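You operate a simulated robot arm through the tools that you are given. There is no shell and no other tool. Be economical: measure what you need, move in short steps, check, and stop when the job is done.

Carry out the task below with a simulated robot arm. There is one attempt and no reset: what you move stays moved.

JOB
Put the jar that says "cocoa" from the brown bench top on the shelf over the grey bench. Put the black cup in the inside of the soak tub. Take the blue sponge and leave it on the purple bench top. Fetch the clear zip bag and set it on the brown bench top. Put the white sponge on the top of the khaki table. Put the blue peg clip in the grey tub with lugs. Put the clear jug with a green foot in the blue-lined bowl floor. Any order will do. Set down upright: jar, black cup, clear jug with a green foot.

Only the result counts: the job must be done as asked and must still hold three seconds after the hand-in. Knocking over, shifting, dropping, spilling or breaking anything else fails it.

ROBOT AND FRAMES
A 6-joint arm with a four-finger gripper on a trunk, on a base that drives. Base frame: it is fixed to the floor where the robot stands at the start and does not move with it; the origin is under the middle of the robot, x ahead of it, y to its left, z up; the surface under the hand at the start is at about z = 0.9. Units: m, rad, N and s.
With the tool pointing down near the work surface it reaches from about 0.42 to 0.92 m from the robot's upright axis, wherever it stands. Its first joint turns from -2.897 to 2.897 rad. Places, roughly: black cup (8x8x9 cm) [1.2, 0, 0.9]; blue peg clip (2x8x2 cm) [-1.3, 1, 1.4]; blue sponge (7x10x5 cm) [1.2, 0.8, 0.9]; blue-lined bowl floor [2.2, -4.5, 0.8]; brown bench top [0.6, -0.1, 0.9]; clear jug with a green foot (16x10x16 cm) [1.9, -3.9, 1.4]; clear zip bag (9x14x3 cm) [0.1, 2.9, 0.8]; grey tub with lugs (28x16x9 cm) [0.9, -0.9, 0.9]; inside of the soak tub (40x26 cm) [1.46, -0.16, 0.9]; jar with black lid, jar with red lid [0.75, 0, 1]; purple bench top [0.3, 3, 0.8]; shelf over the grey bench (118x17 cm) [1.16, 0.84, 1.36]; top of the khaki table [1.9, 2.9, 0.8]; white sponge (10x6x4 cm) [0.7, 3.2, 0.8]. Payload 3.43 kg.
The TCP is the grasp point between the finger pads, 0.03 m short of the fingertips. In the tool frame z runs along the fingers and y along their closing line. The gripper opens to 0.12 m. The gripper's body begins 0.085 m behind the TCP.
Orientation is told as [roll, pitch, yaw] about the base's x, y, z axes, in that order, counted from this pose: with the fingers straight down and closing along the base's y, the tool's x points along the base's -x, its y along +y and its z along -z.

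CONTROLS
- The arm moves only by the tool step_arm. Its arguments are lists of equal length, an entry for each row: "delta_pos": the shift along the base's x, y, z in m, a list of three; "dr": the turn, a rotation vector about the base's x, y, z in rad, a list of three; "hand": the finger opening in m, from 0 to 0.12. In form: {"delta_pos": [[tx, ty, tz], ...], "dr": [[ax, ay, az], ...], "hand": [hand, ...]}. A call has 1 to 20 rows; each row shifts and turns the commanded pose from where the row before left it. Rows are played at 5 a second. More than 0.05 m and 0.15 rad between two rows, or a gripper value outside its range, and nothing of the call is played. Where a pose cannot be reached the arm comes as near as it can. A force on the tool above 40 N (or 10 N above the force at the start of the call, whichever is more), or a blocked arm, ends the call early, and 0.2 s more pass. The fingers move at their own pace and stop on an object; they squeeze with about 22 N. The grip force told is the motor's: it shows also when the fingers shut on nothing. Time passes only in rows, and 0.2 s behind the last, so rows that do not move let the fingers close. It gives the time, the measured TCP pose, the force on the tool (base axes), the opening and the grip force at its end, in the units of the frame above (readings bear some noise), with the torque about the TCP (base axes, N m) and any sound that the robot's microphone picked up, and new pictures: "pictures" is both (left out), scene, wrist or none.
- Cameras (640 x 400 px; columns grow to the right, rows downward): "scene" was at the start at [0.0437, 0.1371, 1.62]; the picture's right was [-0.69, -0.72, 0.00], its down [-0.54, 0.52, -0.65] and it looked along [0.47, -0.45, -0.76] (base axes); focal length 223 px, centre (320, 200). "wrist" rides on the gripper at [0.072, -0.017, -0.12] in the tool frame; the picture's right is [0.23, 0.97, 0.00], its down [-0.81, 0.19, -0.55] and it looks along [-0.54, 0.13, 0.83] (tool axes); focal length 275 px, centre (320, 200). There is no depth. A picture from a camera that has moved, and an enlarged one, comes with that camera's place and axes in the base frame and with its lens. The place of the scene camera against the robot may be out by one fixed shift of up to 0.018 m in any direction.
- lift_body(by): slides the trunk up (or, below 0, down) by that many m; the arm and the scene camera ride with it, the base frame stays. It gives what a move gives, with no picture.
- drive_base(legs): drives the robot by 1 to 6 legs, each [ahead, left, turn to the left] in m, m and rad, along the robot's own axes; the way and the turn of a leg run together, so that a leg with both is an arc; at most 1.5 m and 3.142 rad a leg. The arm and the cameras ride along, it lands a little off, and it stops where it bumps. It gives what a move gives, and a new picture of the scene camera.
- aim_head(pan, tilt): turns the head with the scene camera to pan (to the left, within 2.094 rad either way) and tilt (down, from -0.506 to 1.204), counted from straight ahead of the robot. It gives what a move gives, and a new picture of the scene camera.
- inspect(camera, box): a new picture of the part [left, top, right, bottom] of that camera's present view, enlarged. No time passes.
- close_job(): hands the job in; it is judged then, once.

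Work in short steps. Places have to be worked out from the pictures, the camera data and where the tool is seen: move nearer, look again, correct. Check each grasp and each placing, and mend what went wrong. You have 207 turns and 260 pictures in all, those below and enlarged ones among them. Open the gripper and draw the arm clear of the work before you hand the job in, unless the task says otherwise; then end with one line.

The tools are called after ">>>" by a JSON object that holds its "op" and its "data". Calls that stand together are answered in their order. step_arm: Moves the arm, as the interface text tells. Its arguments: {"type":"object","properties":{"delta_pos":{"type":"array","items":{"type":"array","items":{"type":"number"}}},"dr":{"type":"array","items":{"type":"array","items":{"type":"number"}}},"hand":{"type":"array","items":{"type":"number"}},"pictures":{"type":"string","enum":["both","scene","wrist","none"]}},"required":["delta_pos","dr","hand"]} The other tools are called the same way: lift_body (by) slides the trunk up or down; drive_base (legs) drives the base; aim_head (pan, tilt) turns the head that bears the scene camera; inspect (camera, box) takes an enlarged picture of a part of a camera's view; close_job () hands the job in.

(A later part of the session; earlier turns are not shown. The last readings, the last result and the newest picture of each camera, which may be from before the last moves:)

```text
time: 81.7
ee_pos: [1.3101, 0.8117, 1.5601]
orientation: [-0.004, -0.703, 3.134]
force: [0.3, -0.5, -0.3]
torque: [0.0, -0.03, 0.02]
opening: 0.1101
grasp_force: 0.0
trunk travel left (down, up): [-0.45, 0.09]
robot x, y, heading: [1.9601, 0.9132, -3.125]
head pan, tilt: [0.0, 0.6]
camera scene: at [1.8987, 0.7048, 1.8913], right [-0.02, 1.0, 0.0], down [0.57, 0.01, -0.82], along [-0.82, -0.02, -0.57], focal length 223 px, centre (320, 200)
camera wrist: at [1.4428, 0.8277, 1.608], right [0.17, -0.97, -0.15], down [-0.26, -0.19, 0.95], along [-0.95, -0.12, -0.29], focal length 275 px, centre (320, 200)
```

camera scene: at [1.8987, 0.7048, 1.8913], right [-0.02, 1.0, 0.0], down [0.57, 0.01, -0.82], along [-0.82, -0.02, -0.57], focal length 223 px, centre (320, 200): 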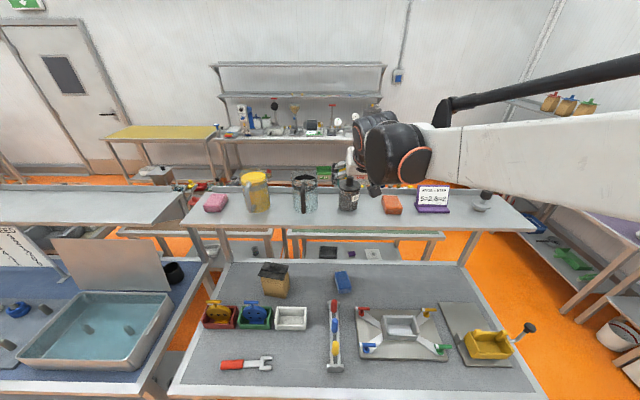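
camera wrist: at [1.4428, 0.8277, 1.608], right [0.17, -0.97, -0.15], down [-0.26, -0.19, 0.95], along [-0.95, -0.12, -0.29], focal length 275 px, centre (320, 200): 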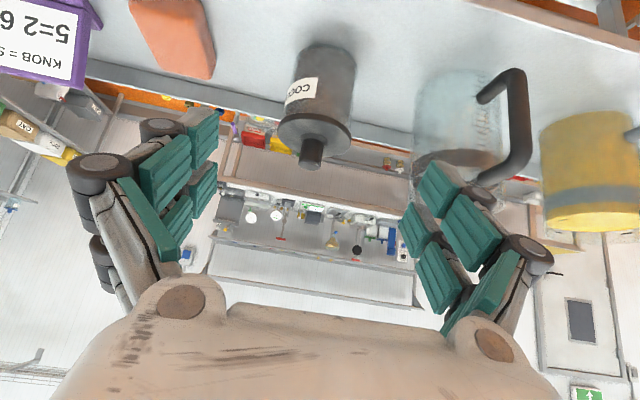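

The cocoa jar stands on the shelf. Next the black cup, which stands under the soak tub's open lid; I retract, lower the trunk and shift left to look at it from there.

>>> {"op": "step_arm", "data": {"delta_pos": [[0.04, 0, 0], [0.04, 0, 0], [0.04, 0, 0], [0.04, 0, 0]], "dr": [[0, 0, 0], [0, 0, 0], [0, 0, 0], [0, 0, 0]], "hand": [0.11, 0.11, 0.11, 0.11], "pictures": "none"}}

>>> {"op": "drive_base", "data": {"legs": [[0, 0.66, 0.0]]}}

>>> {"op": "aim_head", "data": {"pan": 0.3, "tilt": 0.9}}

```text
time: 82.7
ee_pos: [1.4754, 0.8107, 1.5572]
orientation: [-0.003, -0.704, 3.134]
force: [-0.1, 1.1, 0.0]
torque: [0.01, 0.08, 0.05]
opening: 0.1105
grasp_force: 0.2
trunk travel left (down, up): [-0.45, 0.09]
robot x, y, heading: [1.9591, 0.9153, -3.117]
head pan, tilt: [0.0, 0.6]
```

```text
time: 86.5
ee_pos: [1.4868, 0.1349, 1.5571]
orientation: [-0.006, -0.703, 3.136]
force: [0.1, -0.3, 0.1]
torque: [0.02, 0.03, -0.02]
opening: 0.11
grasp_force: 0.1
trunk travel left (down, up): [-0.45, 0.09]
robot x, y, heading: [1.9733, 0.2411, -3.122]
head pan, tilt: [0.0, 0.6]
camera scene: at [1.9146, 0.0287, 1.8913], right [-0.02, 1.0, 0.0], down [0.56, 0.01, -0.83], along [-0.82, -0.02, -0.56], focal length 223 px, centre (320, 200)
```

scene: 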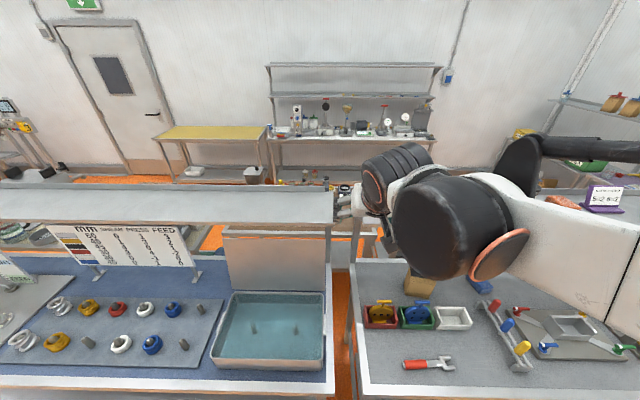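

```text
time: 87.2
ee_pos: [1.4872, 0.1358, 1.5572]
orientation: [-0.003, -0.703, 3.137]
force: [0.3, 0.2, 0.2]
torque: [0.01, 0.0, -0.01]
opening: 0.1103
grasp_force: 0.0
trunk travel left (down, up): [-0.45, 0.09]
robot x, y, heading: [1.9739, 0.2377, -3.124]
head pan, tilt: [0.3, 0.901]
camera scene: at [1.9312, 0.0077, 1.8667], right [-0.32, 0.95, 0.0], down [0.74, 0.25, -0.62], along [-0.59, -0.2, -0.78], focal length 223 px, centre (320, 200)
```

scene: 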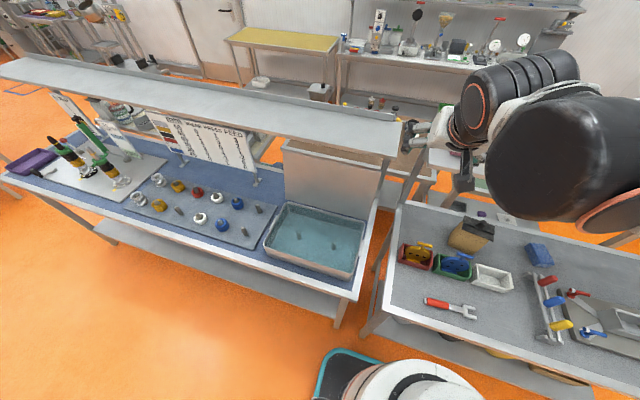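

From here the lid hides the cup. I swing the tool to point toward −y with more tilt (an entry from the gap side), high up first.

>>> {"op": "step_arm", "data": {"delta_pos": [[0, 0.01, 0], [0, 0.01, 0], [0, 0.01, 0], [0, 0.01, 0], [0, 0.01, 0], [0, 0.01, 0], [0, 0, 0], [0, 0, 0], [0, 0, 0], [0, 0, 0], [0, 0, 0]], "dr": [[0, 0, 0.15], [0, 0, 0.15], [0, 0, 0.15], [0, 0, 0.15], [0, 0, 0.15], [0, 0, 0.15], [0, 0, 0.15], [0, 0, 0.15], [-0.093, 0.036, 0], [-0.093, 0.036, 0], [0, 0, 0]], "hand": [0.12, 0.12, 0.12, 0.12, 0.12, 0.12, 0.12, 0.12, 0.12, 0.12, 0.12], "pictures": "scene"}}

```text
time: 89.7
ee_pos: [1.4873, 0.1949, 1.5577]
orientation: [-0.003, -0.904, -1.947]
force: [-0.5, -0.2, -0.4]
torque: [0.01, -0.02, -0.03]
opening: 0.1202
grasp_force: 0.0
trunk travel left (down, up): [-0.45, 0.09]
robot x, y, heading: [1.9731, 0.243, -3.122]
head pan, tilt: [0.3, 0.901]
camera scene: at [1.9366, 0.0002, 1.8645], right [-0.42, 0.91, 0.0], down [0.73, 0.34, -0.6], along [-0.54, -0.25, -0.8], focal length 223 px, centre (320, 200)
```

scene: 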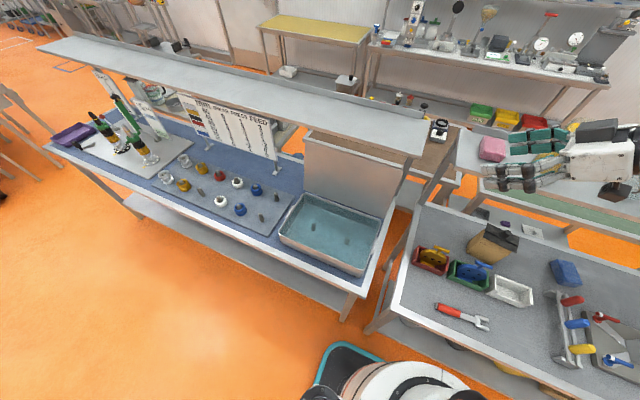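

Now lower the trunk 0.25 m and check the wrist view toward the cup.

>>> {"op": "lift_body", "data": {"by": -0.25}}

>>> {"op": "step_arm", "data": {"delta_pos": [[-0.03, 0.02, -0.03], [-0.03, 0.02, -0.03], [-0.03, 0.02, -0.03], [0, 0, -0.03], [0, 0, 0]], "dr": [[0, 0, 0], [0, 0, 0], [0, 0, 0], [0, 0, 0], [0, 0, 0]], "hand": [0.12, 0.12, 0.12, 0.12, 0.12], "pictures": "both"}}

```text
time: 92.2
ee_pos: [1.4865, 0.1954, 1.3085]
orientation: [-0.002, -0.903, -1.948]
force: [0.4, -1.1, -0.2]
torque: [-0.02, 0.0, 0.03]
opening: 0.1202
grasp_force: 0.0
trunk travel left (down, up): [-0.2, 0.34]
robot x, y, heading: [1.9691, 0.2403, -3.123]
head pan, tilt: [0.3, 0.901]
```

```text
time: 93.4
ee_pos: [1.3969, 0.255, 1.1877]
orientation: [-0.001, -0.902, -1.95]
force: [0.1, 0.2, -0.1]
torque: [0.01, 0.0, -0.05]
opening: 0.1198
grasp_force: 0.1
trunk travel left (down, up): [-0.2, 0.34]
robot x, y, heading: [1.9672, 0.2401, -3.123]
head pan, tilt: [0.3, 0.901]
camera scene: at [1.9316, 0.0076, 1.6166], right [-0.32, 0.95, 0.0], down [0.74, 0.25, -0.62], along [-0.59, -0.2, -0.78], focal length 223 px, centre (320, 200)
camera wrist: at [1.4329, 0.3897, 1.2087], right [0.96, -0.23, -0.18], down [0.15, -0.13, 0.98], along [-0.25, -0.96, -0.09], focal length 275 px, centre (320, 200)
```

scene: 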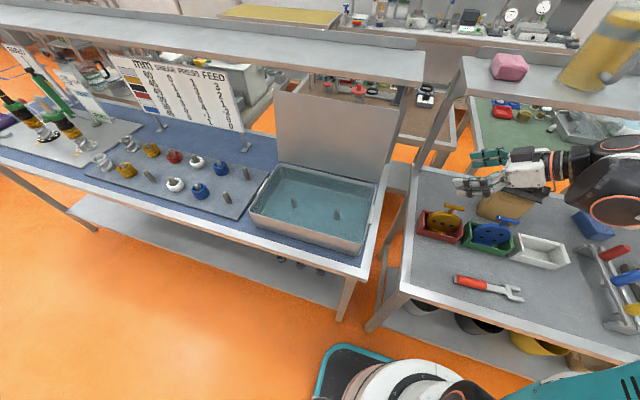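
wrist: 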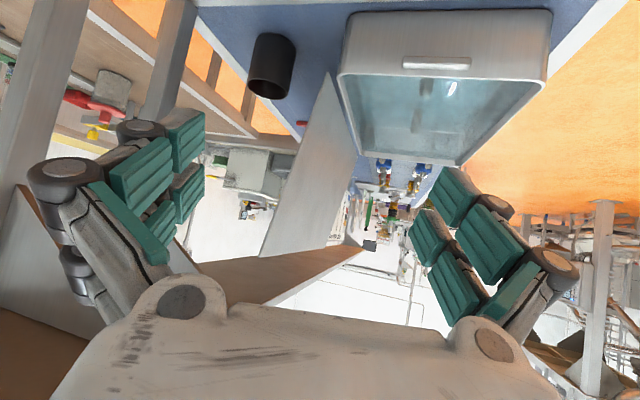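

Clear view: cup at about (1.197, −0.015), lid leans only slightly, plenty of room from this side. I go to a pregrasp 0.2 m back.

>>> {"op": "step_arm", "data": {"delta_pos": [[-0.0284, -0.0248, -0.0238], [-0.0284, -0.0248, -0.0238], [-0.0284, -0.0248, -0.0238], [-0.0284, -0.0248, -0.0238], [-0.0284, -0.0248, -0.0238], [0, 0, 0]], "dr": [[0, 0, 0], [0, 0, 0], [0, 0, 0], [0, 0, 0], [0, 0, 0], [0, 0, 0]], "hand": [0.12, 0.12, 0.12, 0.12, 0.12, 0.12], "pictures": "both"}}

```text
time: 94.8
ee_pos: [1.252, 0.1303, 1.0673]
orientation: [0.001, -0.902, -1.951]
force: [0.4, 0.5, -0.1]
torque: [0.01, 0.02, -0.01]
opening: 0.1201
grasp_force: 0.0
trunk travel left (down, up): [-0.2, 0.34]
robot x, y, heading: [1.9729, 0.24, -3.119]
head pan, tilt: [0.3, 0.901]
camera scene: at [1.9308, 0.0075, 1.6166], right [-0.32, 0.95, 0.0], down [0.74, 0.25, -0.62], along [-0.59, -0.2, -0.78], focal length 223 px, centre (320, 200)
camera wrist: at [1.2869, 0.265, 1.0864], right [0.96, -0.23, -0.18], down [0.15, -0.14, 0.98], along [-0.25, -0.96, -0.09], focal length 275 px, centre (320, 200)
```

scene: 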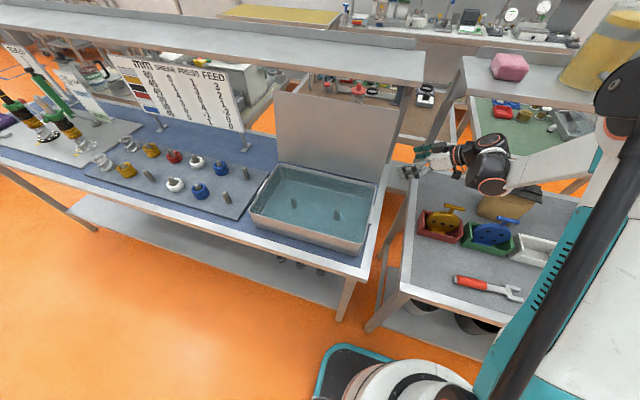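
wrist: 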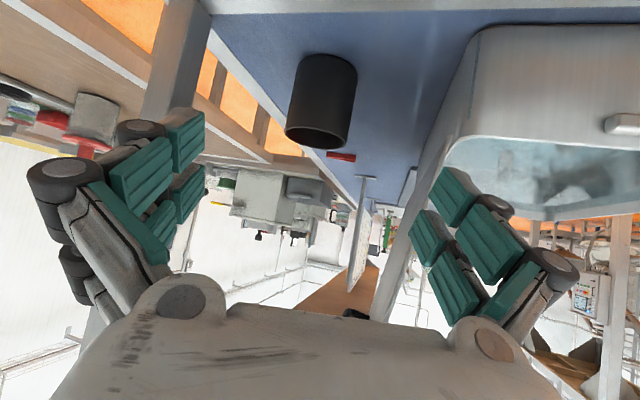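

Aligned. I move in the remaining 0.2 m and close.

>>> {"op": "step_arm", "data": {"delta_pos": [[-0.011, -0.029, -0.0245], [-0.011, -0.029, -0.0245], [-0.011, -0.029, -0.0245], [-0.011, -0.029, -0.0245], [-0.011, -0.029, -0.0245], [0, 0, 0], [0, 0, 0], [0, 0, 0], [0, 0, 0]], "dr": [[0, 0, 0], [0, 0, 0], [0, 0, 0], [0, 0, 0], [0, 0, 0], [0, 0, 0], [0, 0, 0], [0, 0, 0], [0, 0, 0]], "hand": [0.12, 0.12, 0.12, 0.12, 0.12, 0.12, 0.06, 0.06, 0.06], "pictures": "wrist"}}

```text
time: 96.8
ee_pos: [1.201, -0.0153, 0.9461]
orientation: [0.0, -0.904, -1.95]
force: [-0.5, 0.7, 1.1]
torque: [0.03, -0.01, 0.04]
opening: 0.0697
grasp_force: 21.6
trunk travel left (down, up): [-0.2, 0.34]
robot x, y, heading: [1.9688, 0.241, -3.118]
head pan, tilt: [0.3, 0.901]
camera wrist: at [1.2367, 0.1198, 0.9663], right [0.96, -0.23, -0.18], down [0.15, -0.13, 0.98], along [-0.25, -0.96, -0.09], focal length 275 px, centre (320, 200)
```

wrist: 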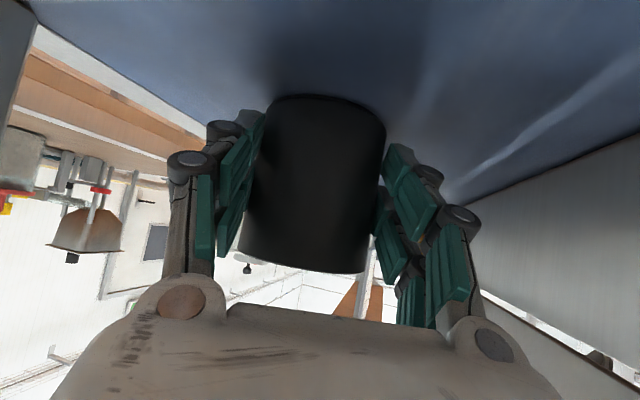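

Cup is held (0.070 m). I back out and lift; meanwhile I zoom at the tub to see what is inside.

>>> {"op": "step_arm", "data": {"delta_pos": [[0, 0, 0.015], [0.011, 0.029, 0.0245], [0.011, 0.029, 0.0245], [0.011, 0.029, 0.0245], [0.011, 0.029, 0.0245], [0.011, 0.029, 0.0245], [0.02, 0.02, 0.035], [0.02, 0.01, 0.04], [0, 0, 0]], "dr": [[0, 0, 0], [0, 0, 0], [0, 0, 0], [0, 0, 0], [0, 0, 0], [0, 0, 0], [0, 0, 0], [0, 0, 0], [0, 0, 0]], "hand": [0.06, 0.06, 0.06, 0.06, 0.06, 0.06, 0.06, 0.06, 0.06], "pictures": "wrist"}}

>>> {"op": "inspect", "data": {"camera": "scene", "box": [230, 120, 450, 260]}}

```text
time: 98.8
ee_pos: [1.2934, 0.1623, 1.1597]
orientation: [-0.002, -0.903, -1.951]
force: [-0.1, 0.3, -0.4]
torque: [0.01, -0.01, -0.01]
opening: 0.0695
grasp_force: 21.9
trunk travel left (down, up): [-0.2, 0.34]
robot x, y, heading: [1.9687, 0.242, -3.12]
head pan, tilt: [0.3, 0.901]
camera wrist: at [1.3295, 0.2976, 1.1795], right [0.96, -0.23, -0.18], down [0.15, -0.13, 0.98], along [-0.25, -0.96, -0.09], focal length 275 px, centre (320, 200)
```

wrist: 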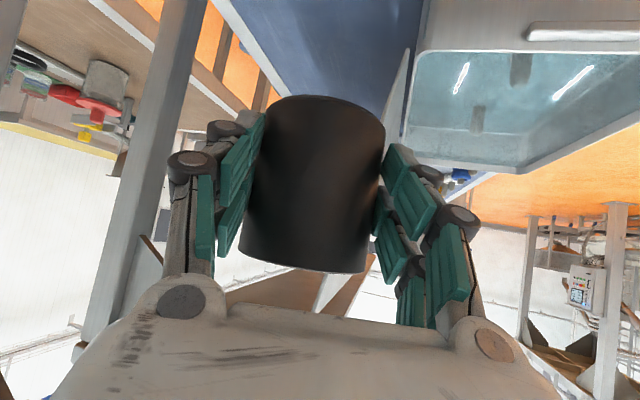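

```text
2.86 times, centred on (340, 190) of scene
camera zoom: at [1.931, 0.0078, 1.6166], right [-0.32, 0.95, 0.0], down [0.74, 0.25, -0.62], along [-0.59, -0.2, -0.78], focal length 637 px, centre (263, 229)
```

zoom: 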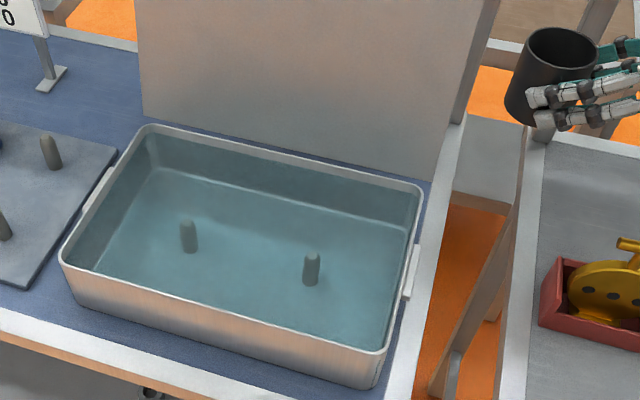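

Two pegs stand in the tub at about (1.467, −0.083) and (1.468, −0.257); the cup fits between them at (1.467, −0.172) with fingers on the ±x sides. I move over there.

>>> {"op": "step_arm", "data": {"delta_pos": [[0.0435, 0, 0.01], [0.0435, 0, 0.01], [0.0435, 0, 0], [0.0435, 0, 0], [0, -0.042, 0], [0, -0.042, 0], [0, -0.042, 0], [0, -0.042, 0], [0, -0.042, 0], [0, -0.042, 0], [0, -0.042, 0], [0, -0.04, 0], [0, 0, 0]], "dr": [[0, 0, 0], [0, 0, 0], [0, 0, 0], [0, 0, 0], [0, 0, 0], [0, 0, 0], [0, 0, 0], [0, 0, 0], [0, 0, 0], [0, 0, 0], [0, 0, 0], [0, 0, 0], [0, 0, 0]], "hand": [0.06, 0.06, 0.06, 0.06, 0.06, 0.06, 0.06, 0.06, 0.06, 0.06, 0.06, 0.06, 0.06], "pictures": "both"}}

```text
time: 101.6
ee_pos: [1.4641, -0.1705, 1.1798]
orientation: [0.0, -0.903, -1.954]
force: [-0.1, 0.2, -1.2]
torque: [0.02, -0.01, 0.0]
opening: 0.0691
grasp_force: 21.7
trunk travel left (down, up): [-0.2, 0.34]
robot x, y, heading: [1.9683, 0.2419, -3.12]
head pan, tilt: [0.3, 0.901]
camera scene: at [1.9337, 0.0032, 1.6155], right [-0.38, 0.93, 0.0], down [0.73, 0.3, -0.61], along [-0.56, -0.23, -0.79], focal length 223 px, centre (320, 200)
camera wrist: at [1.5003, -0.0363, 1.1991], right [0.96, -0.23, -0.18], down [0.15, -0.14, 0.98], along [-0.25, -0.96, -0.09], focal length 275 px, centre (320, 200)
```

scene: 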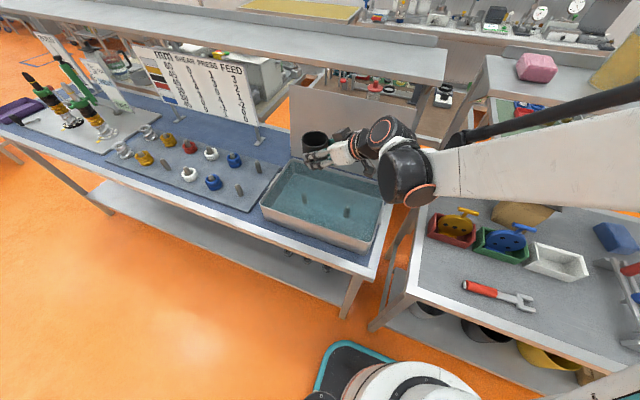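
wrist: 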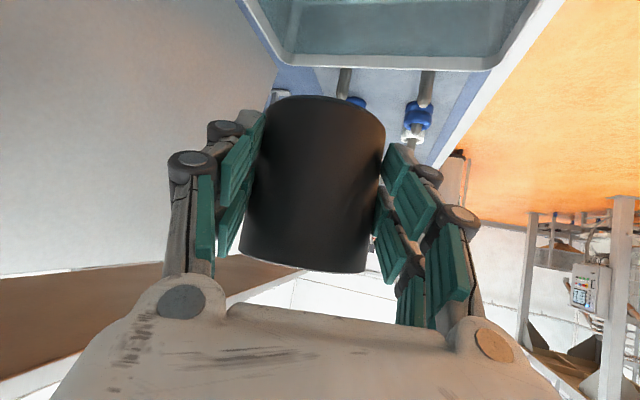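

I check the offset between camera estimates and the actual cup position with a zoom.

>>> {"op": "inspect", "data": {"camera": "scene", "box": [250, 110, 410, 260]}}

```text
2.67 times, centred on (330, 185) of scene
camera zoom: at [1.9337, 0.0032, 1.6155], right [-0.38, 0.93, 0.0], down [0.73, 0.3, -0.61], along [-0.56, -0.23, -0.79], focal length 594 px, centre (293, 240)
```

zoom: 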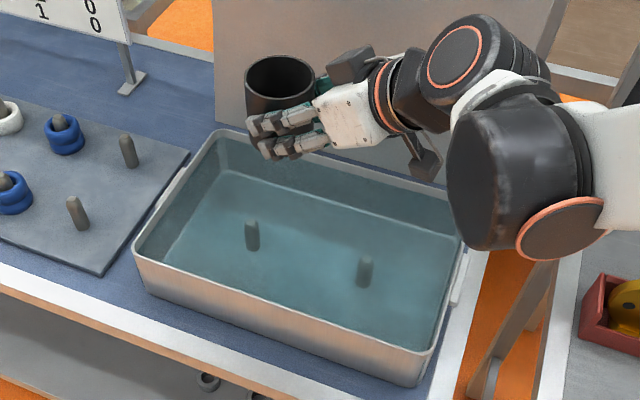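

Combining both cameras and the nominal tub centre, I aim the TCP at (1.46, −0.147). Lowering partway and checking.

>>> {"op": "step_arm", "data": {"delta_pos": [[-0.004, 0.0235, 0], [0, 0, -0.04], [0, 0, -0.04], [0, 0, -0.04], [0, 0, -0.03], [0, 0, 0]], "dr": [[0, 0, 0], [0, 0, 0], [0, 0, 0], [0, 0, 0], [0, 0, 0], [0, 0, 0]], "hand": [0.06, 0.06, 0.06, 0.06, 0.06, 0.06], "pictures": "wrist"}}

>>> {"op": "inspect", "data": {"camera": "scene", "box": [250, 110, 410, 260]}}

```text
time: 103.0
ee_pos: [1.4633, -0.15, 1.0266]
orientation: [-0.003, -0.901, -1.949]
force: [-1.4, 0.5, -1.2]
torque: [0.02, -0.02, 0.04]
opening: 0.0692
grasp_force: 22.2
trunk travel left (down, up): [-0.2, 0.34]
robot x, y, heading: [1.9711, 0.2402, -3.123]
head pan, tilt: [0.3, 0.901]
camera wrist: at [1.5003, -0.0142, 1.0472], right [0.96, -0.23, -0.18], down [0.15, -0.13, 0.98], along [-0.25, -0.96, -0.09], focal length 275 px, centre (320, 200)
```

wrist: 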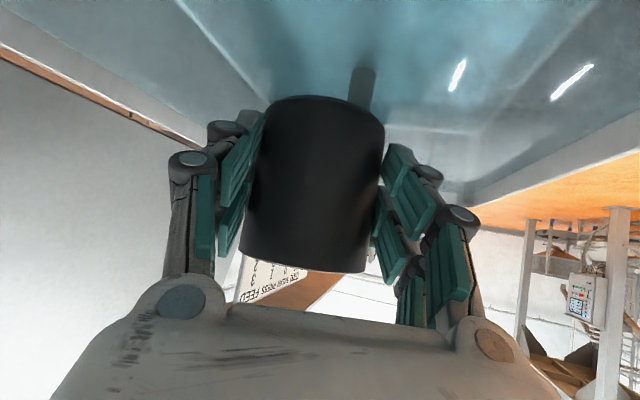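

```text
2.67 times, centred on (330, 185) of scene
camera zoom: at [1.9311, 0.0076, 1.6166], right [-0.32, 0.95, 0.0], down [0.74, 0.25, -0.62], along [-0.59, -0.2, -0.78], focal length 594 px, centre (293, 240)
```

zoom: 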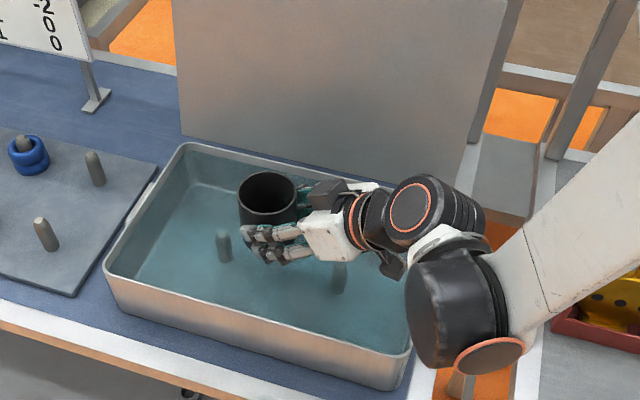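

Peg 2 seen by the wrist at (1.46, −0.238); the cup sits slightly forward in the fingers, so I nudge (+0.008, +0.008) and lower gently.

>>> {"op": "step_arm", "data": {"delta_pos": [[0.008, 0.008, -0.01], [0, 0, -0.03], [0, 0, -0.015], [0, 0, -0.004], [0, 0, -0.004], [0, 0, -0.004], [0, 0, -0.004], [0, 0, -0.004], [0, 0, 0]], "dr": [[0, 0, 0], [0, 0, 0], [0, 0, 0], [0, 0, 0], [0, 0, 0], [0, 0, 0], [0, 0, 0], [0, 0, 0], [0, 0, 0]], "hand": [0.06, 0.06, 0.06, 0.06, 0.06, 0.06, 0.06, 0.06, 0.06], "pictures": "wrist"}}

```text
time: 105.0
ee_pos: [1.4444, -0.1546, 0.9871]
orientation: [-0.001, -0.9, -1.948]
force: [0.0, -0.2, -1.5]
torque: [0.03, 0.0, 0.01]
opening: 0.069
grasp_force: 22.1
out of reach, approached as far as the arm can: row 2, 3, 4, 5, 7
trunk travel left (down, up): [-0.2, 0.34]
robot x, y, heading: [1.9728, 0.2373, -3.123]
head pan, tilt: [0.3, 0.901]
camera wrist: at [1.4808, -0.0195, 1.0072], right [0.96, -0.23, -0.18], down [0.15, -0.14, 0.98], along [-0.25, -0.96, -0.1], focal length 275 px, centre (320, 200)
```

wrist: 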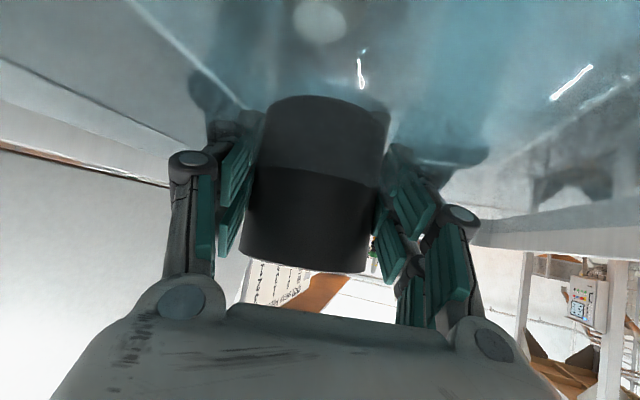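

The arm hits a reach limit here. I raise the cup, lower the trunk by 0.12 m, and re-approach.

>>> {"op": "step_arm", "data": {"delta_pos": [[0, 0, 0.03], [0.01, 0.005, 0.04], [0.01, 0.005, 0.04], [0.006, 0.002, 0.02], [0, 0, 0]], "dr": [[0, 0, 0], [0, 0, 0], [0, 0, 0], [0, 0, 0], [0, 0, 0]], "hand": [0.06, 0.06, 0.06, 0.06, 0.06], "pictures": "none"}}

>>> {"op": "lift_body", "data": {"by": -0.11}}

```text
time: 106.2
ee_pos: [1.4726, -0.1415, 1.1151]
orientation: [-0.003, -0.901, -1.952]
force: [0.4, 0.6, -0.5]
torque: [0.02, 0.03, 0.01]
opening: 0.0691
grasp_force: 22.2
trunk travel left (down, up): [-0.2, 0.34]
robot x, y, heading: [1.973, 0.2394, -3.119]
head pan, tilt: [0.3, 0.901]
```

```text
time: 107.7
ee_pos: [1.4741, -0.1418, 1.0046]
orientation: [-0.002, -0.901, -1.95]
force: [0.2, -0.6, 0.0]
torque: [0.0, -0.01, 0.01]
opening: 0.0688
grasp_force: 22.1
trunk travel left (down, up): [-0.09, 0.45]
robot x, y, heading: [1.9701, 0.2425, -3.116]
head pan, tilt: [0.3, 0.901]
```

Now at (1.474, −0.142, 1.005). Lowering in small steps.

>>> {"op": "step_arm", "data": {"delta_pos": [[0, 0, -0.02], [0, 0, -0.015], [0, 0, -0.004], [0, 0, -0.004], [0, 0, -0.004], [0, 0, -0.004], [0, 0, 0]], "dr": [[0, 0, 0], [0, 0, 0], [0, 0, 0], [0, 0, 0], [0, 0, 0], [0, 0, 0], [0, 0, 0]], "hand": [0.06, 0.06, 0.06, 0.06, 0.06, 0.06, 0.06], "pictures": "wrist"}}

>>> {"op": "inspect", "data": {"camera": "scene", "box": [250, 90, 410, 240]}}

```text
time: 109.2
ee_pos: [1.4735, -0.1415, 0.9533]
orientation: [-0.002, -0.903, -1.949]
force: [-0.3, -0.4, -0.3]
torque: [0.03, -0.02, 0.02]
opening: 0.0688
grasp_force: 21.9
trunk travel left (down, up): [-0.09, 0.45]
robot x, y, heading: [1.9734, 0.2398, -3.124]
head pan, tilt: [0.3, 0.901]
camera wrist: at [1.5093, -0.0071, 0.9737], right [0.96, -0.23, -0.18], down [0.15, -0.13, 0.98], along [-0.25, -0.96, -0.09], focal length 275 px, centre (320, 200)
```

wrist: 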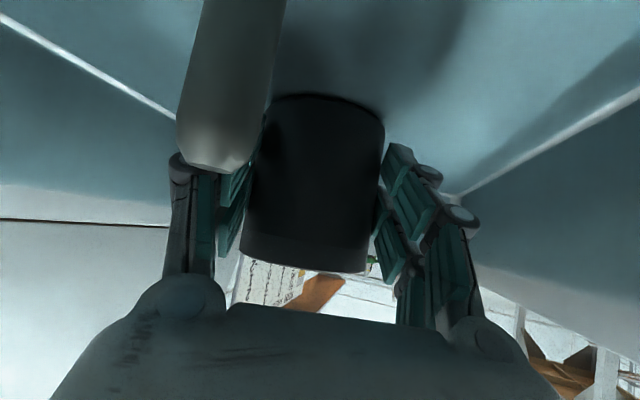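

```text
2.67 times, centred on (330, 165) of scene
camera zoom: at [1.9311, 0.0076, 1.5066], right [-0.32, 0.95, 0.0], down [0.74, 0.25, -0.62], along [-0.59, -0.2, -0.78], focal length 594 px, centre (293, 293)
```

zoom: 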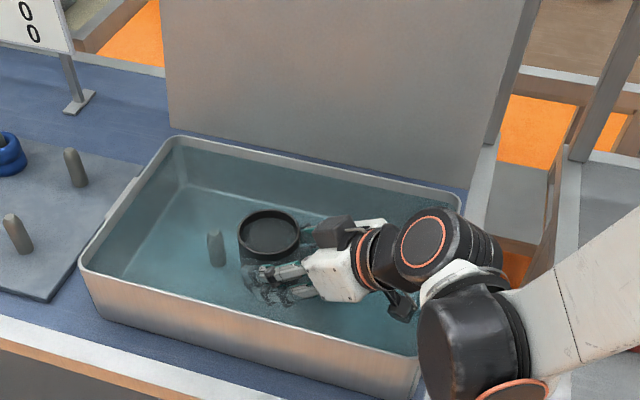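

Pegs clear on both sides. Continue down in 2 mm steps until contact.

>>> {"op": "step_arm", "data": {"delta_pos": [[0, 0, -0.003], [0, 0, -0.003], [0, 0, -0.002], [0, 0, -0.002], [0, 0, -0.002], [0, 0, 0]], "dr": [[0, 0, 0], [0, 0, 0], [0, 0, 0], [0, 0, 0], [0, 0, 0], [0, 0, 0]], "hand": [0.06, 0.06, 0.06, 0.06, 0.06, 0.06], "pictures": "none"}}

```text
time: 110.2
ee_pos: [1.4747, -0.1428, 0.9478]
orientation: [-0.003, -0.907, -1.948]
force: [2.0, 2.1, 20.2]
torque: [-0.2, -0.01, 0.12]
opening: 0.0688
grasp_force: 22.2
trunk travel left (down, up): [-0.09, 0.45]
robot x, y, heading: [1.971, 0.2398, -3.124]
head pan, tilt: [0.3, 0.901]
stopped in row 4: the force on the tool passed its limit at 44 N (the readings are from after the stop); the commanded pose is now the measured one
```

Contact at the tub floor. I relieve, open, and back out along the tool axis.

>>> {"op": "step_arm", "data": {"delta_pos": [[0, 0, 0.001], [0, 0, 0], [0, 0, 0], [0.006, 0.015, 0.013], [0.008, 0.022, 0.019], [0.011, 0.029, 0.0245], [0.011, 0.029, 0.0245], [0.011, 0.029, 0.0245], [0, 0.02, 0.04], [0, 0, 0.04], [0, 0, 0.04], [0, 0, 0]], "dr": [[0, 0, 0], [0, 0, 0], [0, 0, 0], [0, 0, 0], [0, 0, 0], [0, 0, 0], [0, 0, 0], [0, 0, 0], [0, 0, 0], [0, 0, 0], [0, 0, 0], [0, 0, 0]], "hand": [0.08, 0.1, 0.1, 0.1, 0.1, 0.1, 0.1, 0.1, 0.1, 0.1, 0.1, 0.1], "pictures": "both"}}

```text
time: 111.3
ee_pos: [1.4835, -0.1253, 0.9696]
orientation: [0.006, -0.907, -1.946]
force: [-3.8, -18.1, 1.8]
torque: [0.59, -0.17, 0.08]
opening: 0.0996
grasp_force: 0.1
trunk travel left (down, up): [-0.09, 0.45]
robot x, y, heading: [1.9715, 0.2398, -3.117]
head pan, tilt: [0.3, 0.901]
stopped in row 5: the force on the tool passed its limit at 74 N (the readings are from after the stop); the commanded pose is now the measured one
camera scene: at [1.9312, 0.0046, 1.5063], right [-0.32, 0.95, 0.0], down [0.74, 0.25, -0.62], along [-0.59, -0.2, -0.78], focal length 223 px, centre (320, 200)
camera wrist: at [1.5183, 0.0099, 0.9899], right [0.96, -0.22, -0.18], down [0.15, -0.13, 0.98], along [-0.24, -0.97, -0.09], focal length 275 px, centre (320, 200)
```

scene: 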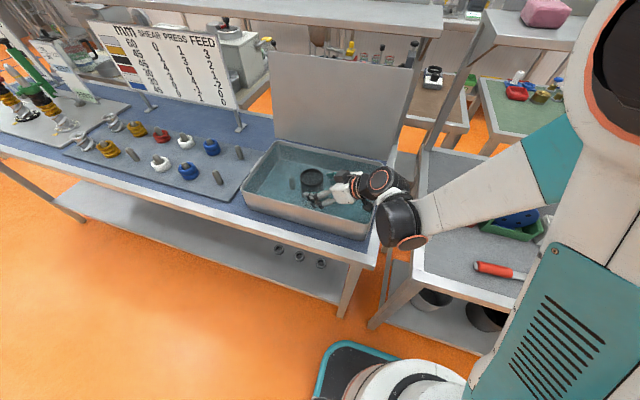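
wrist: 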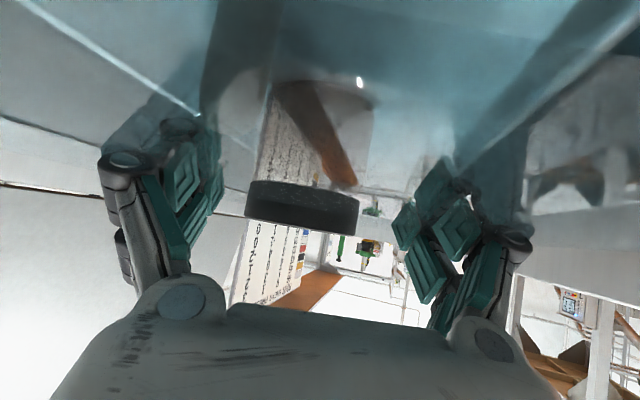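

Cup is released and upright, but backing out touched the tub wall. I go straight up instead.

>>> {"op": "step_arm", "data": {"delta_pos": [[-0.001, -0.004, 0.003], [0, 0, 0.02], [0, 0, 0.03], [0, 0, 0.04], [0, 0, 0.04], [0, 0, 0.04], [0, 0.02, 0.04], [0, 0, 0]], "dr": [[0, 0, 0], [0, 0, 0], [0, 0, 0], [0, 0, 0], [0, 0, 0], [0, 0, 0], [0, 0, 0], [0, 0, 0]], "hand": [0.1, 0.1, 0.1, 0.1, 0.1, 0.1, 0.1, 0.1], "pictures": "both"}}

>>> {"op": "inspect", "data": {"camera": "scene", "box": [220, 90, 420, 240]}}

```text
time: 113.2
ee_pos: [1.4821, -0.1055, 1.184]
orientation: [0.003, -0.909, -1.947]
force: [0.6, 0.2, 0.4]
torque: [0.01, 0.05, -0.01]
opening: 0.1002
grasp_force: 0.1
trunk travel left (down, up): [-0.09, 0.45]
robot x, y, heading: [1.9723, 0.2415, -3.118]
head pan, tilt: [0.3, 0.901]
camera scene: at [1.932, 0.0078, 1.5067], right [-0.32, 0.95, 0.0], down [0.74, 0.25, -0.62], along [-0.59, -0.2, -0.78], focal length 223 px, centre (320, 200)
camera wrist: at [1.5168, 0.0298, 1.2029], right [0.96, -0.22, -0.18], down [0.15, -0.13, 0.98], along [-0.24, -0.97, -0.09], focal length 275 px, centre (320, 200)
```

scene: 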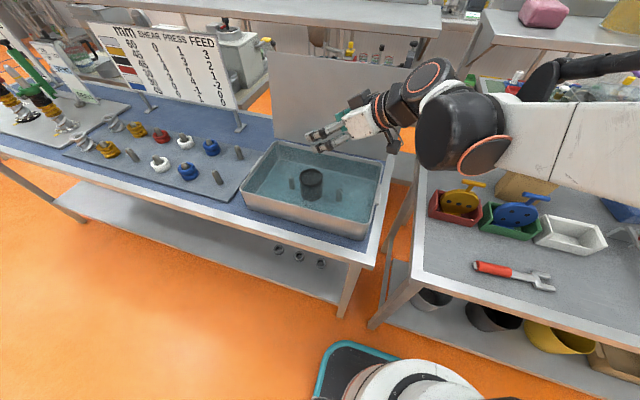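
wrist: 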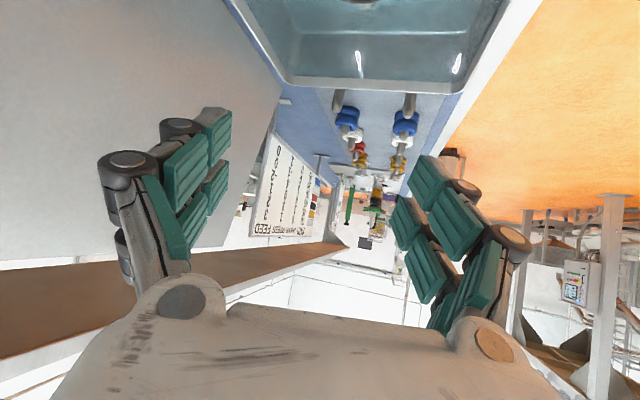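

```text
2.67 times, centred on (320, 165) of scene
camera zoom: at [1.932, 0.0078, 1.5067], right [-0.32, 0.95, 0.0], down [0.74, 0.25, -0.62], along [-0.59, -0.2, -0.78], focal length 594 px, centre (320, 293)
```

zoom: 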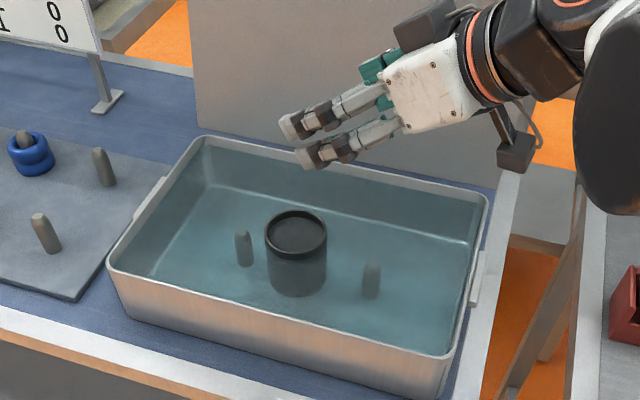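

Cup stands upright in the tub between the pegs. Now the blue sponge: raise the trunk, swing the tool to face −x at a milder tilt, and shift right.

>>> {"op": "lift_body", "data": {"by": 0.11}}

>>> {"op": "step_arm", "data": {"delta_pos": [[0, 0.02, 0], [0, 0.02, 0], [0, 0.02, 0], [0, 0.02, 0], [0, 0.02, 0], [0, 0.02, 0], [0, 0.02, 0], [0, 0.02, 0], [0, 0, 0], [0, 0, 0], [0, 0, 0], [0, 0, 0]], "dr": [[0, 0, -0.15], [0, 0, -0.15], [0, 0, -0.15], [0, 0, -0.15], [0, 0, -0.15], [0, 0, -0.15], [0, 0, -0.15], [0, 0, -0.145], [0, -0.133, 0], [0, -0.133, 0], [0, -0.133, 0], [0, 0, 0]], "hand": [0.12, 0.12, 0.12, 0.12, 0.12, 0.12, 0.12, 0.12, 0.12, 0.12, 0.12, 0.12], "pictures": "none"}}

>>> {"op": "drive_base", "data": {"legs": [[0, -0.6, 0.0]]}}

```text
time: 114.6
ee_pos: [1.4817, -0.1049, 1.2929]
orientation: [0.004, -0.909, -1.948]
force: [0.4, -0.2, -0.8]
torque: [0.0, 0.01, -0.01]
opening: 0.1001
grasp_force: 0.0
trunk travel left (down, up): [-0.2, 0.34]
robot x, y, heading: [1.9717, 0.2416, -3.12]
head pan, tilt: [0.3, 0.901]
```

```text
time: 117.2
ee_pos: [1.4815, 0.0527, 1.2917]
orientation: [0.001, -0.508, 3.141]
force: [-0.4, 0.2, -0.4]
torque: [0.02, -0.03, 0.0]
opening: 0.1198
grasp_force: 0.1
trunk travel left (down, up): [-0.2, 0.34]
robot x, y, heading: [1.9691, 0.2394, -3.121]
head pan, tilt: [0.3, 0.901]
```

```text
time: 120.5
ee_pos: [1.4667, 0.6507, 1.2926]
orientation: [0.003, -0.51, -3.139]
force: [-0.6, 0.2, -0.8]
torque: [-0.04, -0.01, 0.01]
opening: 0.1196
grasp_force: 0.1
trunk travel left (down, up): [-0.2, 0.34]
robot x, y, heading: [1.9557, 0.8398, -3.113]
head pan, tilt: [0.3, 0.901]
camera scene: at [1.9176, 0.6063, 1.6167], right [-0.32, 0.95, 0.0], down [0.74, 0.25, -0.62], along [-0.59, -0.2, -0.78], focal length 223 px, centre (320, 200)
```

scene: 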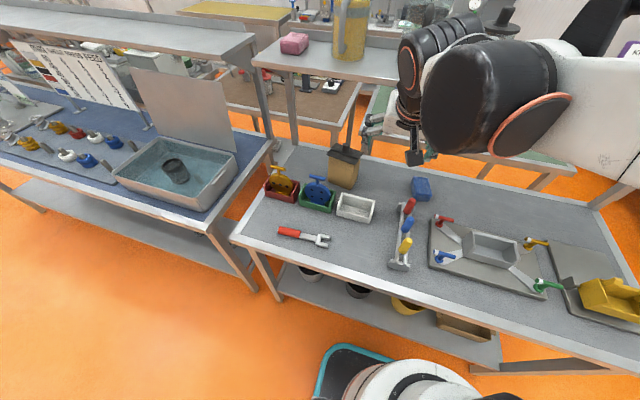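

The cup looks odd at this angle; I zoom to verify it, and take the sponge view too.

>>> {"op": "inspect", "data": {"camera": "scene", "box": [100, 120, 260, 220]}}

>>> {"op": "step_arm", "data": {"delta_pos": [[-0.04, 0.03, 0], [-0.04, 0.03, 0], [0, 0.04, -0.03], [0, 0.04, -0.03], [0, 0, -0.03], [0, 0, 0]], "dr": [[0, 0, 0], [0, 0, 0], [0, 0, 0], [0, 0, 0], [0, 0, 0], [0, 0, 0]], "hand": [0.12, 0.12, 0.12, 0.12, 0.12, 0.12], "pictures": "wrist"}}

```text
4.00 times, centred on (180, 170) of scene
camera zoom: at [1.9176, 0.6063, 1.6167], right [-0.32, 0.95, 0.0], down [0.74, 0.25, -0.62], along [-0.59, -0.2, -0.78], focal length 892 px, centre (880, 320)
```

zoom: 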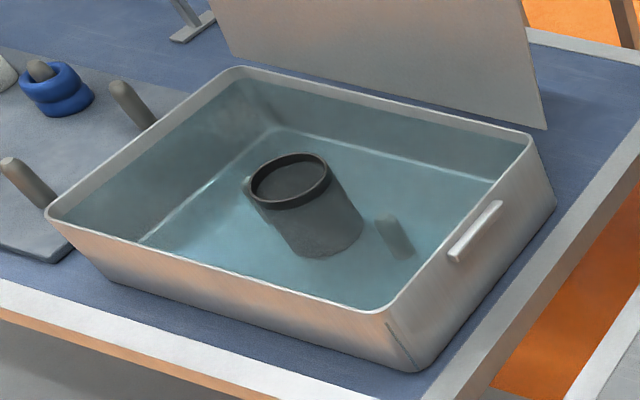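

```text
time: 122.0
ee_pos: [1.3864, 0.7897, 1.2045]
orientation: [0.004, -0.51, -3.14]
force: [-0.2, -0.1, -0.8]
torque: [0.03, 0.0, -0.02]
opening: 0.1201
grasp_force: 0.0
trunk travel left (down, up): [-0.2, 0.34]
robot x, y, heading: [1.9564, 0.8409, -3.115]
head pan, tilt: [0.3, 0.901]
camera wrist: at [1.5076, 0.8075, 1.2757], right [0.2, -0.97, -0.11], down [-0.44, -0.19, 0.88], along [-0.88, -0.13, -0.46], focal length 275 px, centre (320, 200)
```

wrist: 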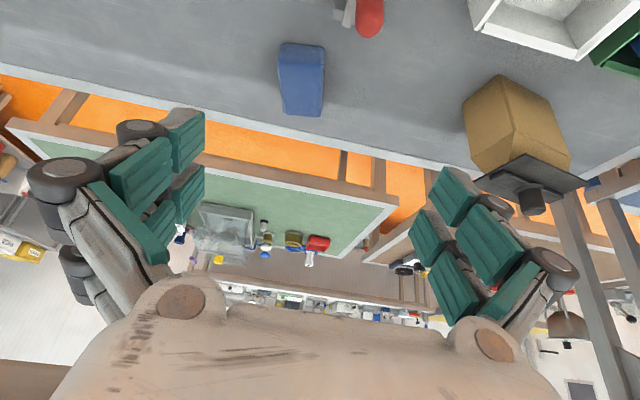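

The cup is upright (pegs lean the same in perspective). Sponge centre about (1.213, 0.812); I go down along the tool axis and grip it.

>>> {"op": "step_arm", "data": {"delta_pos": [[-0.021, 0.011, -0.018], [-0.02, 0.011, -0.018], [-0.0217, 0, -0.0388], [-0.0217, 0, -0.0388], [-0.0217, 0, -0.0388], [-0.0217, 0, -0.0388], [-0.0217, 0, -0.0388], [-0.0217, 0, -0.0388], [0, 0, 0], [0, 0, 0], [0, 0, 0], [0, 0, 0]], "dr": [[0, 0, 0], [0, 0, 0], [0, 0, 0], [0, 0, 0], [0, 0, 0], [0, 0, 0], [0, 0, 0], [0, 0, 0], [0, 0, 0], [0, 0, 0], [0, 0, 0], [0, 0, 0]], "hand": [0.12, 0.12, 0.12, 0.12, 0.12, 0.12, 0.12, 0.12, 0.12, 0.05, 0.05, 0.05], "pictures": "both"}}

```text
time: 124.5
ee_pos: [1.2198, 0.8115, 0.9355]
orientation: [0.004, -0.51, -3.139]
force: [2.4, 3.8, 23.3]
torque: [0.86, -0.31, 0.05]
opening: 0.0643
grasp_force: 21.9
trunk travel left (down, up): [-0.2, 0.34]
robot x, y, heading: [1.9552, 0.842, -3.119]
head pan, tilt: [0.3, 0.901]
camera scene: at [1.92, 0.6063, 1.6169], right [-0.32, 0.95, 0.0], down [0.74, 0.25, -0.62], along [-0.59, -0.2, -0.78], focal length 223 px, centre (320, 200)
camera wrist: at [1.3417, 0.8283, 1.007], right [0.2, -0.97, -0.11], down [-0.44, -0.19, 0.88], along [-0.88, -0.13, -0.46], focal length 275 px, centre (320, 200)
```

scene: 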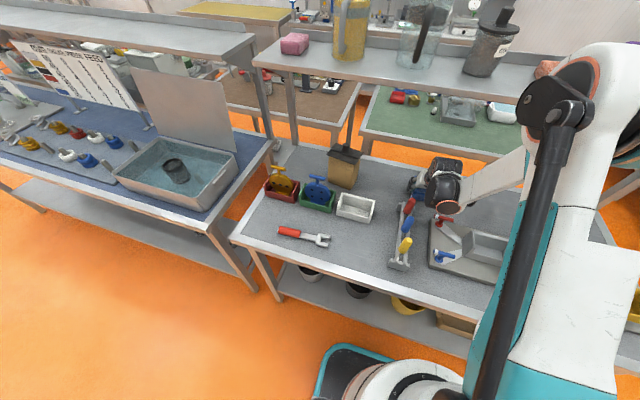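
wrist: 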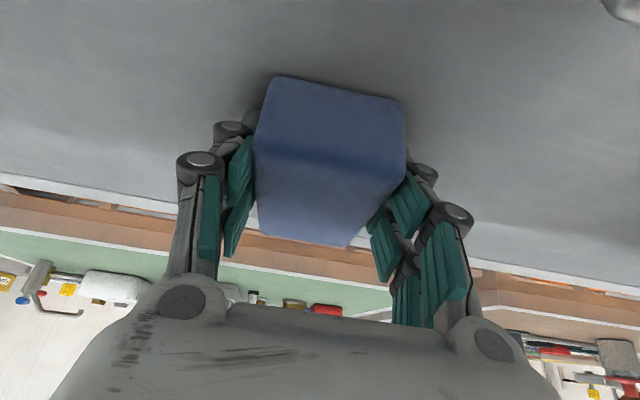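

Sponge gripped (0.064 m). Lift out and retract.

>>> {"op": "step_arm", "data": {"delta_pos": [[0.005, 0, 0.02], [0.0217, 0, 0.0388], [0.0217, 0, 0.0388], [0.0217, 0, 0.0388], [0.0217, 0, 0.0388], [0.0217, 0, 0.0388], [0.0217, 0, 0.0388], [0.0217, 0, 0.0388], [0.04, 0, 0.02], [0.04, 0, 0.02], [0.03, 0, 0]], "dr": [[0, 0, 0], [0, 0, 0], [0, 0, 0], [0, 0, 0], [0, 0, 0], [0, 0, 0], [0, 0, 0], [0, 0, 0], [0, 0, 0], [0, 0, 0], [0, 0, 0]], "hand": [0.05, 0.05, 0.05, 0.05, 0.05, 0.05, 0.05, 0.05, 0.05, 0.05, 0.05], "pictures": "wrist"}}

```text
time: 127.0
ee_pos: [1.4814, 0.8107, 1.2638]
orientation: [0.004, -0.508, -3.141]
force: [0.2, 0.0, -0.5]
torque: [0.02, -0.01, -0.01]
opening: 0.0637
grasp_force: 21.6
trunk travel left (down, up): [-0.2, 0.34]
robot x, y, heading: [1.9545, 0.8383, -3.119]
head pan, tilt: [0.3, 0.901]
camera wrist: at [1.603, 0.8285, 1.3357], right [0.2, -0.97, -0.11], down [-0.44, -0.19, 0.88], along [-0.88, -0.13, -0.46], focal length 275 px, centre (320, 200)
```

wrist: 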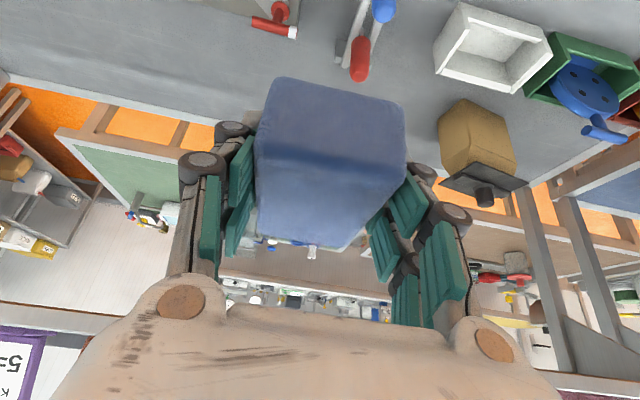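

I drive to the purple bench: right 1.1 m, ahead 1.55 m, then turn right to face it.

>>> {"op": "drive_base", "data": {"legs": [[0, -1.12, 0], [0.8, 0, 0], [0.8, 0, 0], [0, 0, -1.55]]}}

>>> {"op": "aim_head", "data": {"pan": 0.2, "tilt": 0.6}}

```text
time: 144.3
ee_pos: [0.2539, 2.3668, 1.2631]
orientation: [0.004, -0.51, 1.618]
force: [-0.1, -0.4, 0.1]
torque: [0.02, 0.03, 0.0]
opening: 0.0632
grasp_force: 22.0
trunk travel left (down, up): [-0.2, 0.34]
robot x, y, heading: [0.307, 1.8944, 1.639]
head pan, tilt: [0.3, 0.901]
camera scene: at [0.0841, 1.9205, 1.6166], right [0.93, 0.36, 0.0], down [0.28, -0.73, -0.62], along [-0.23, 0.58, -0.78], focal length 223 px, centre (320, 200)
```

scene: 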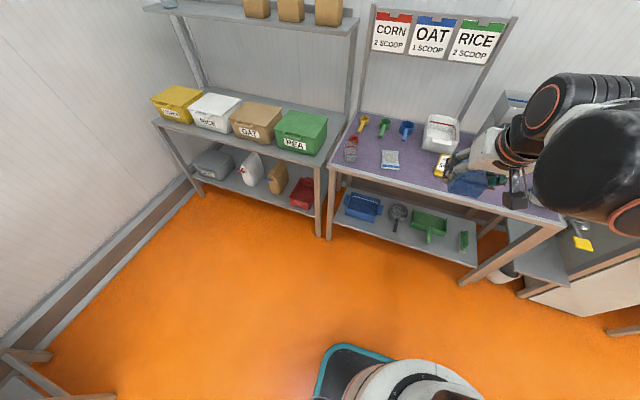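

```text
time: 145.1
ee_pos: [0.2532, 2.3675, 1.2627]
orientation: [0.002, -0.51, 1.619]
force: [-0.2, 0.3, 0.7]
torque: [0.02, 0.0, 0.02]
opening: 0.0632
grasp_force: 21.2
trunk travel left (down, up): [-0.2, 0.34]
robot x, y, heading: [0.301, 1.8903, 1.637]
head pan, tilt: [0.201, 0.6]
camera scene: at [0.0877, 1.9352, 1.6413], right [0.96, 0.27, 0.0], down [0.15, -0.54, -0.82], along [-0.22, 0.79, -0.57], focal length 223 px, centre (320, 200)
```

scene: 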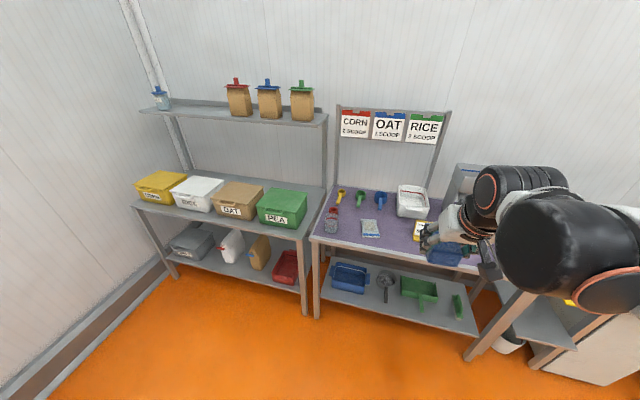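

I see the zip bag, tray and a yellow card on the purple bench. The wrist camera shows the right part better.

>>> {"op": "step_arm", "data": {"delta_pos": [[0, 0, 0.03], [0, 0, 0.03], [0, 0, 0]], "dr": [[0, 0, -0.1], [0, 0, -0.1], [0, 0, 0]], "hand": [0.05, 0.05, 0.05], "pictures": "wrist"}}

>>> {"op": "aim_head", "data": {"pan": -0.3, "tilt": 0.6}}

```text
time: 145.9
ee_pos: [0.2517, 2.3665, 1.3247]
orientation: [0.003, -0.512, 1.416]
force: [-0.1, -0.4, -0.5]
torque: [-0.02, 0.0, 0.01]
opening: 0.0631
grasp_force: 22.0
trunk travel left (down, up): [-0.2, 0.34]
robot x, y, heading: [0.3022, 1.8912, 1.641]
head pan, tilt: [0.201, 0.6]
camera wrist: at [0.2503, 2.2431, 1.3965], right [-0.99, -0.05, -0.11], down [-0.12, 0.46, 0.88], along [0.01, 0.89, -0.46], focal length 275 px, centre (320, 200)
```

wrist: 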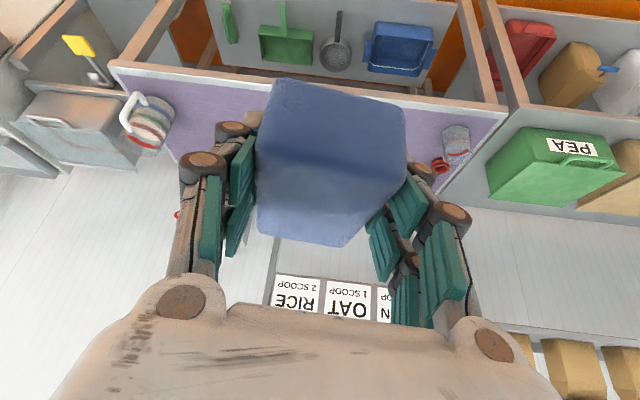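

```text
time: 146.9
ee_pos: [0.2511, 2.366, 1.3264]
orientation: [0.004, -0.511, 1.417]
force: [-0.7, 0.2, -0.6]
torque: [-0.03, -0.03, -0.04]
opening: 0.0633
grasp_force: 22.2
trunk travel left (down, up): [-0.2, 0.34]
robot x, y, heading: [0.3003, 1.8932, 1.641]
head pan, tilt: [-0.3, 0.6]
camera scene: at [0.1315, 1.9362, 1.6414], right [0.97, -0.23, 0.0], down [-0.13, -0.55, -0.83], along [0.19, 0.8, -0.56], focal length 223 px, centre (320, 200)
```

scene: 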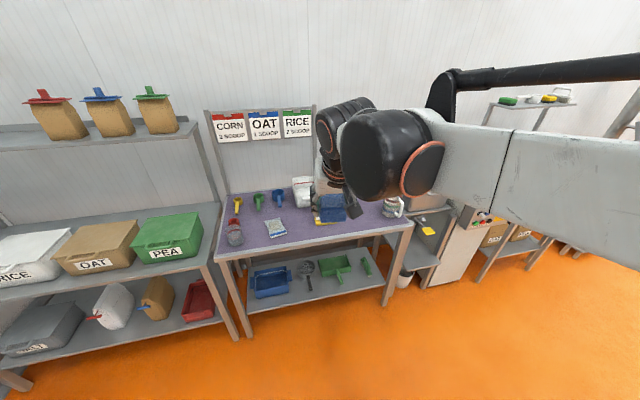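

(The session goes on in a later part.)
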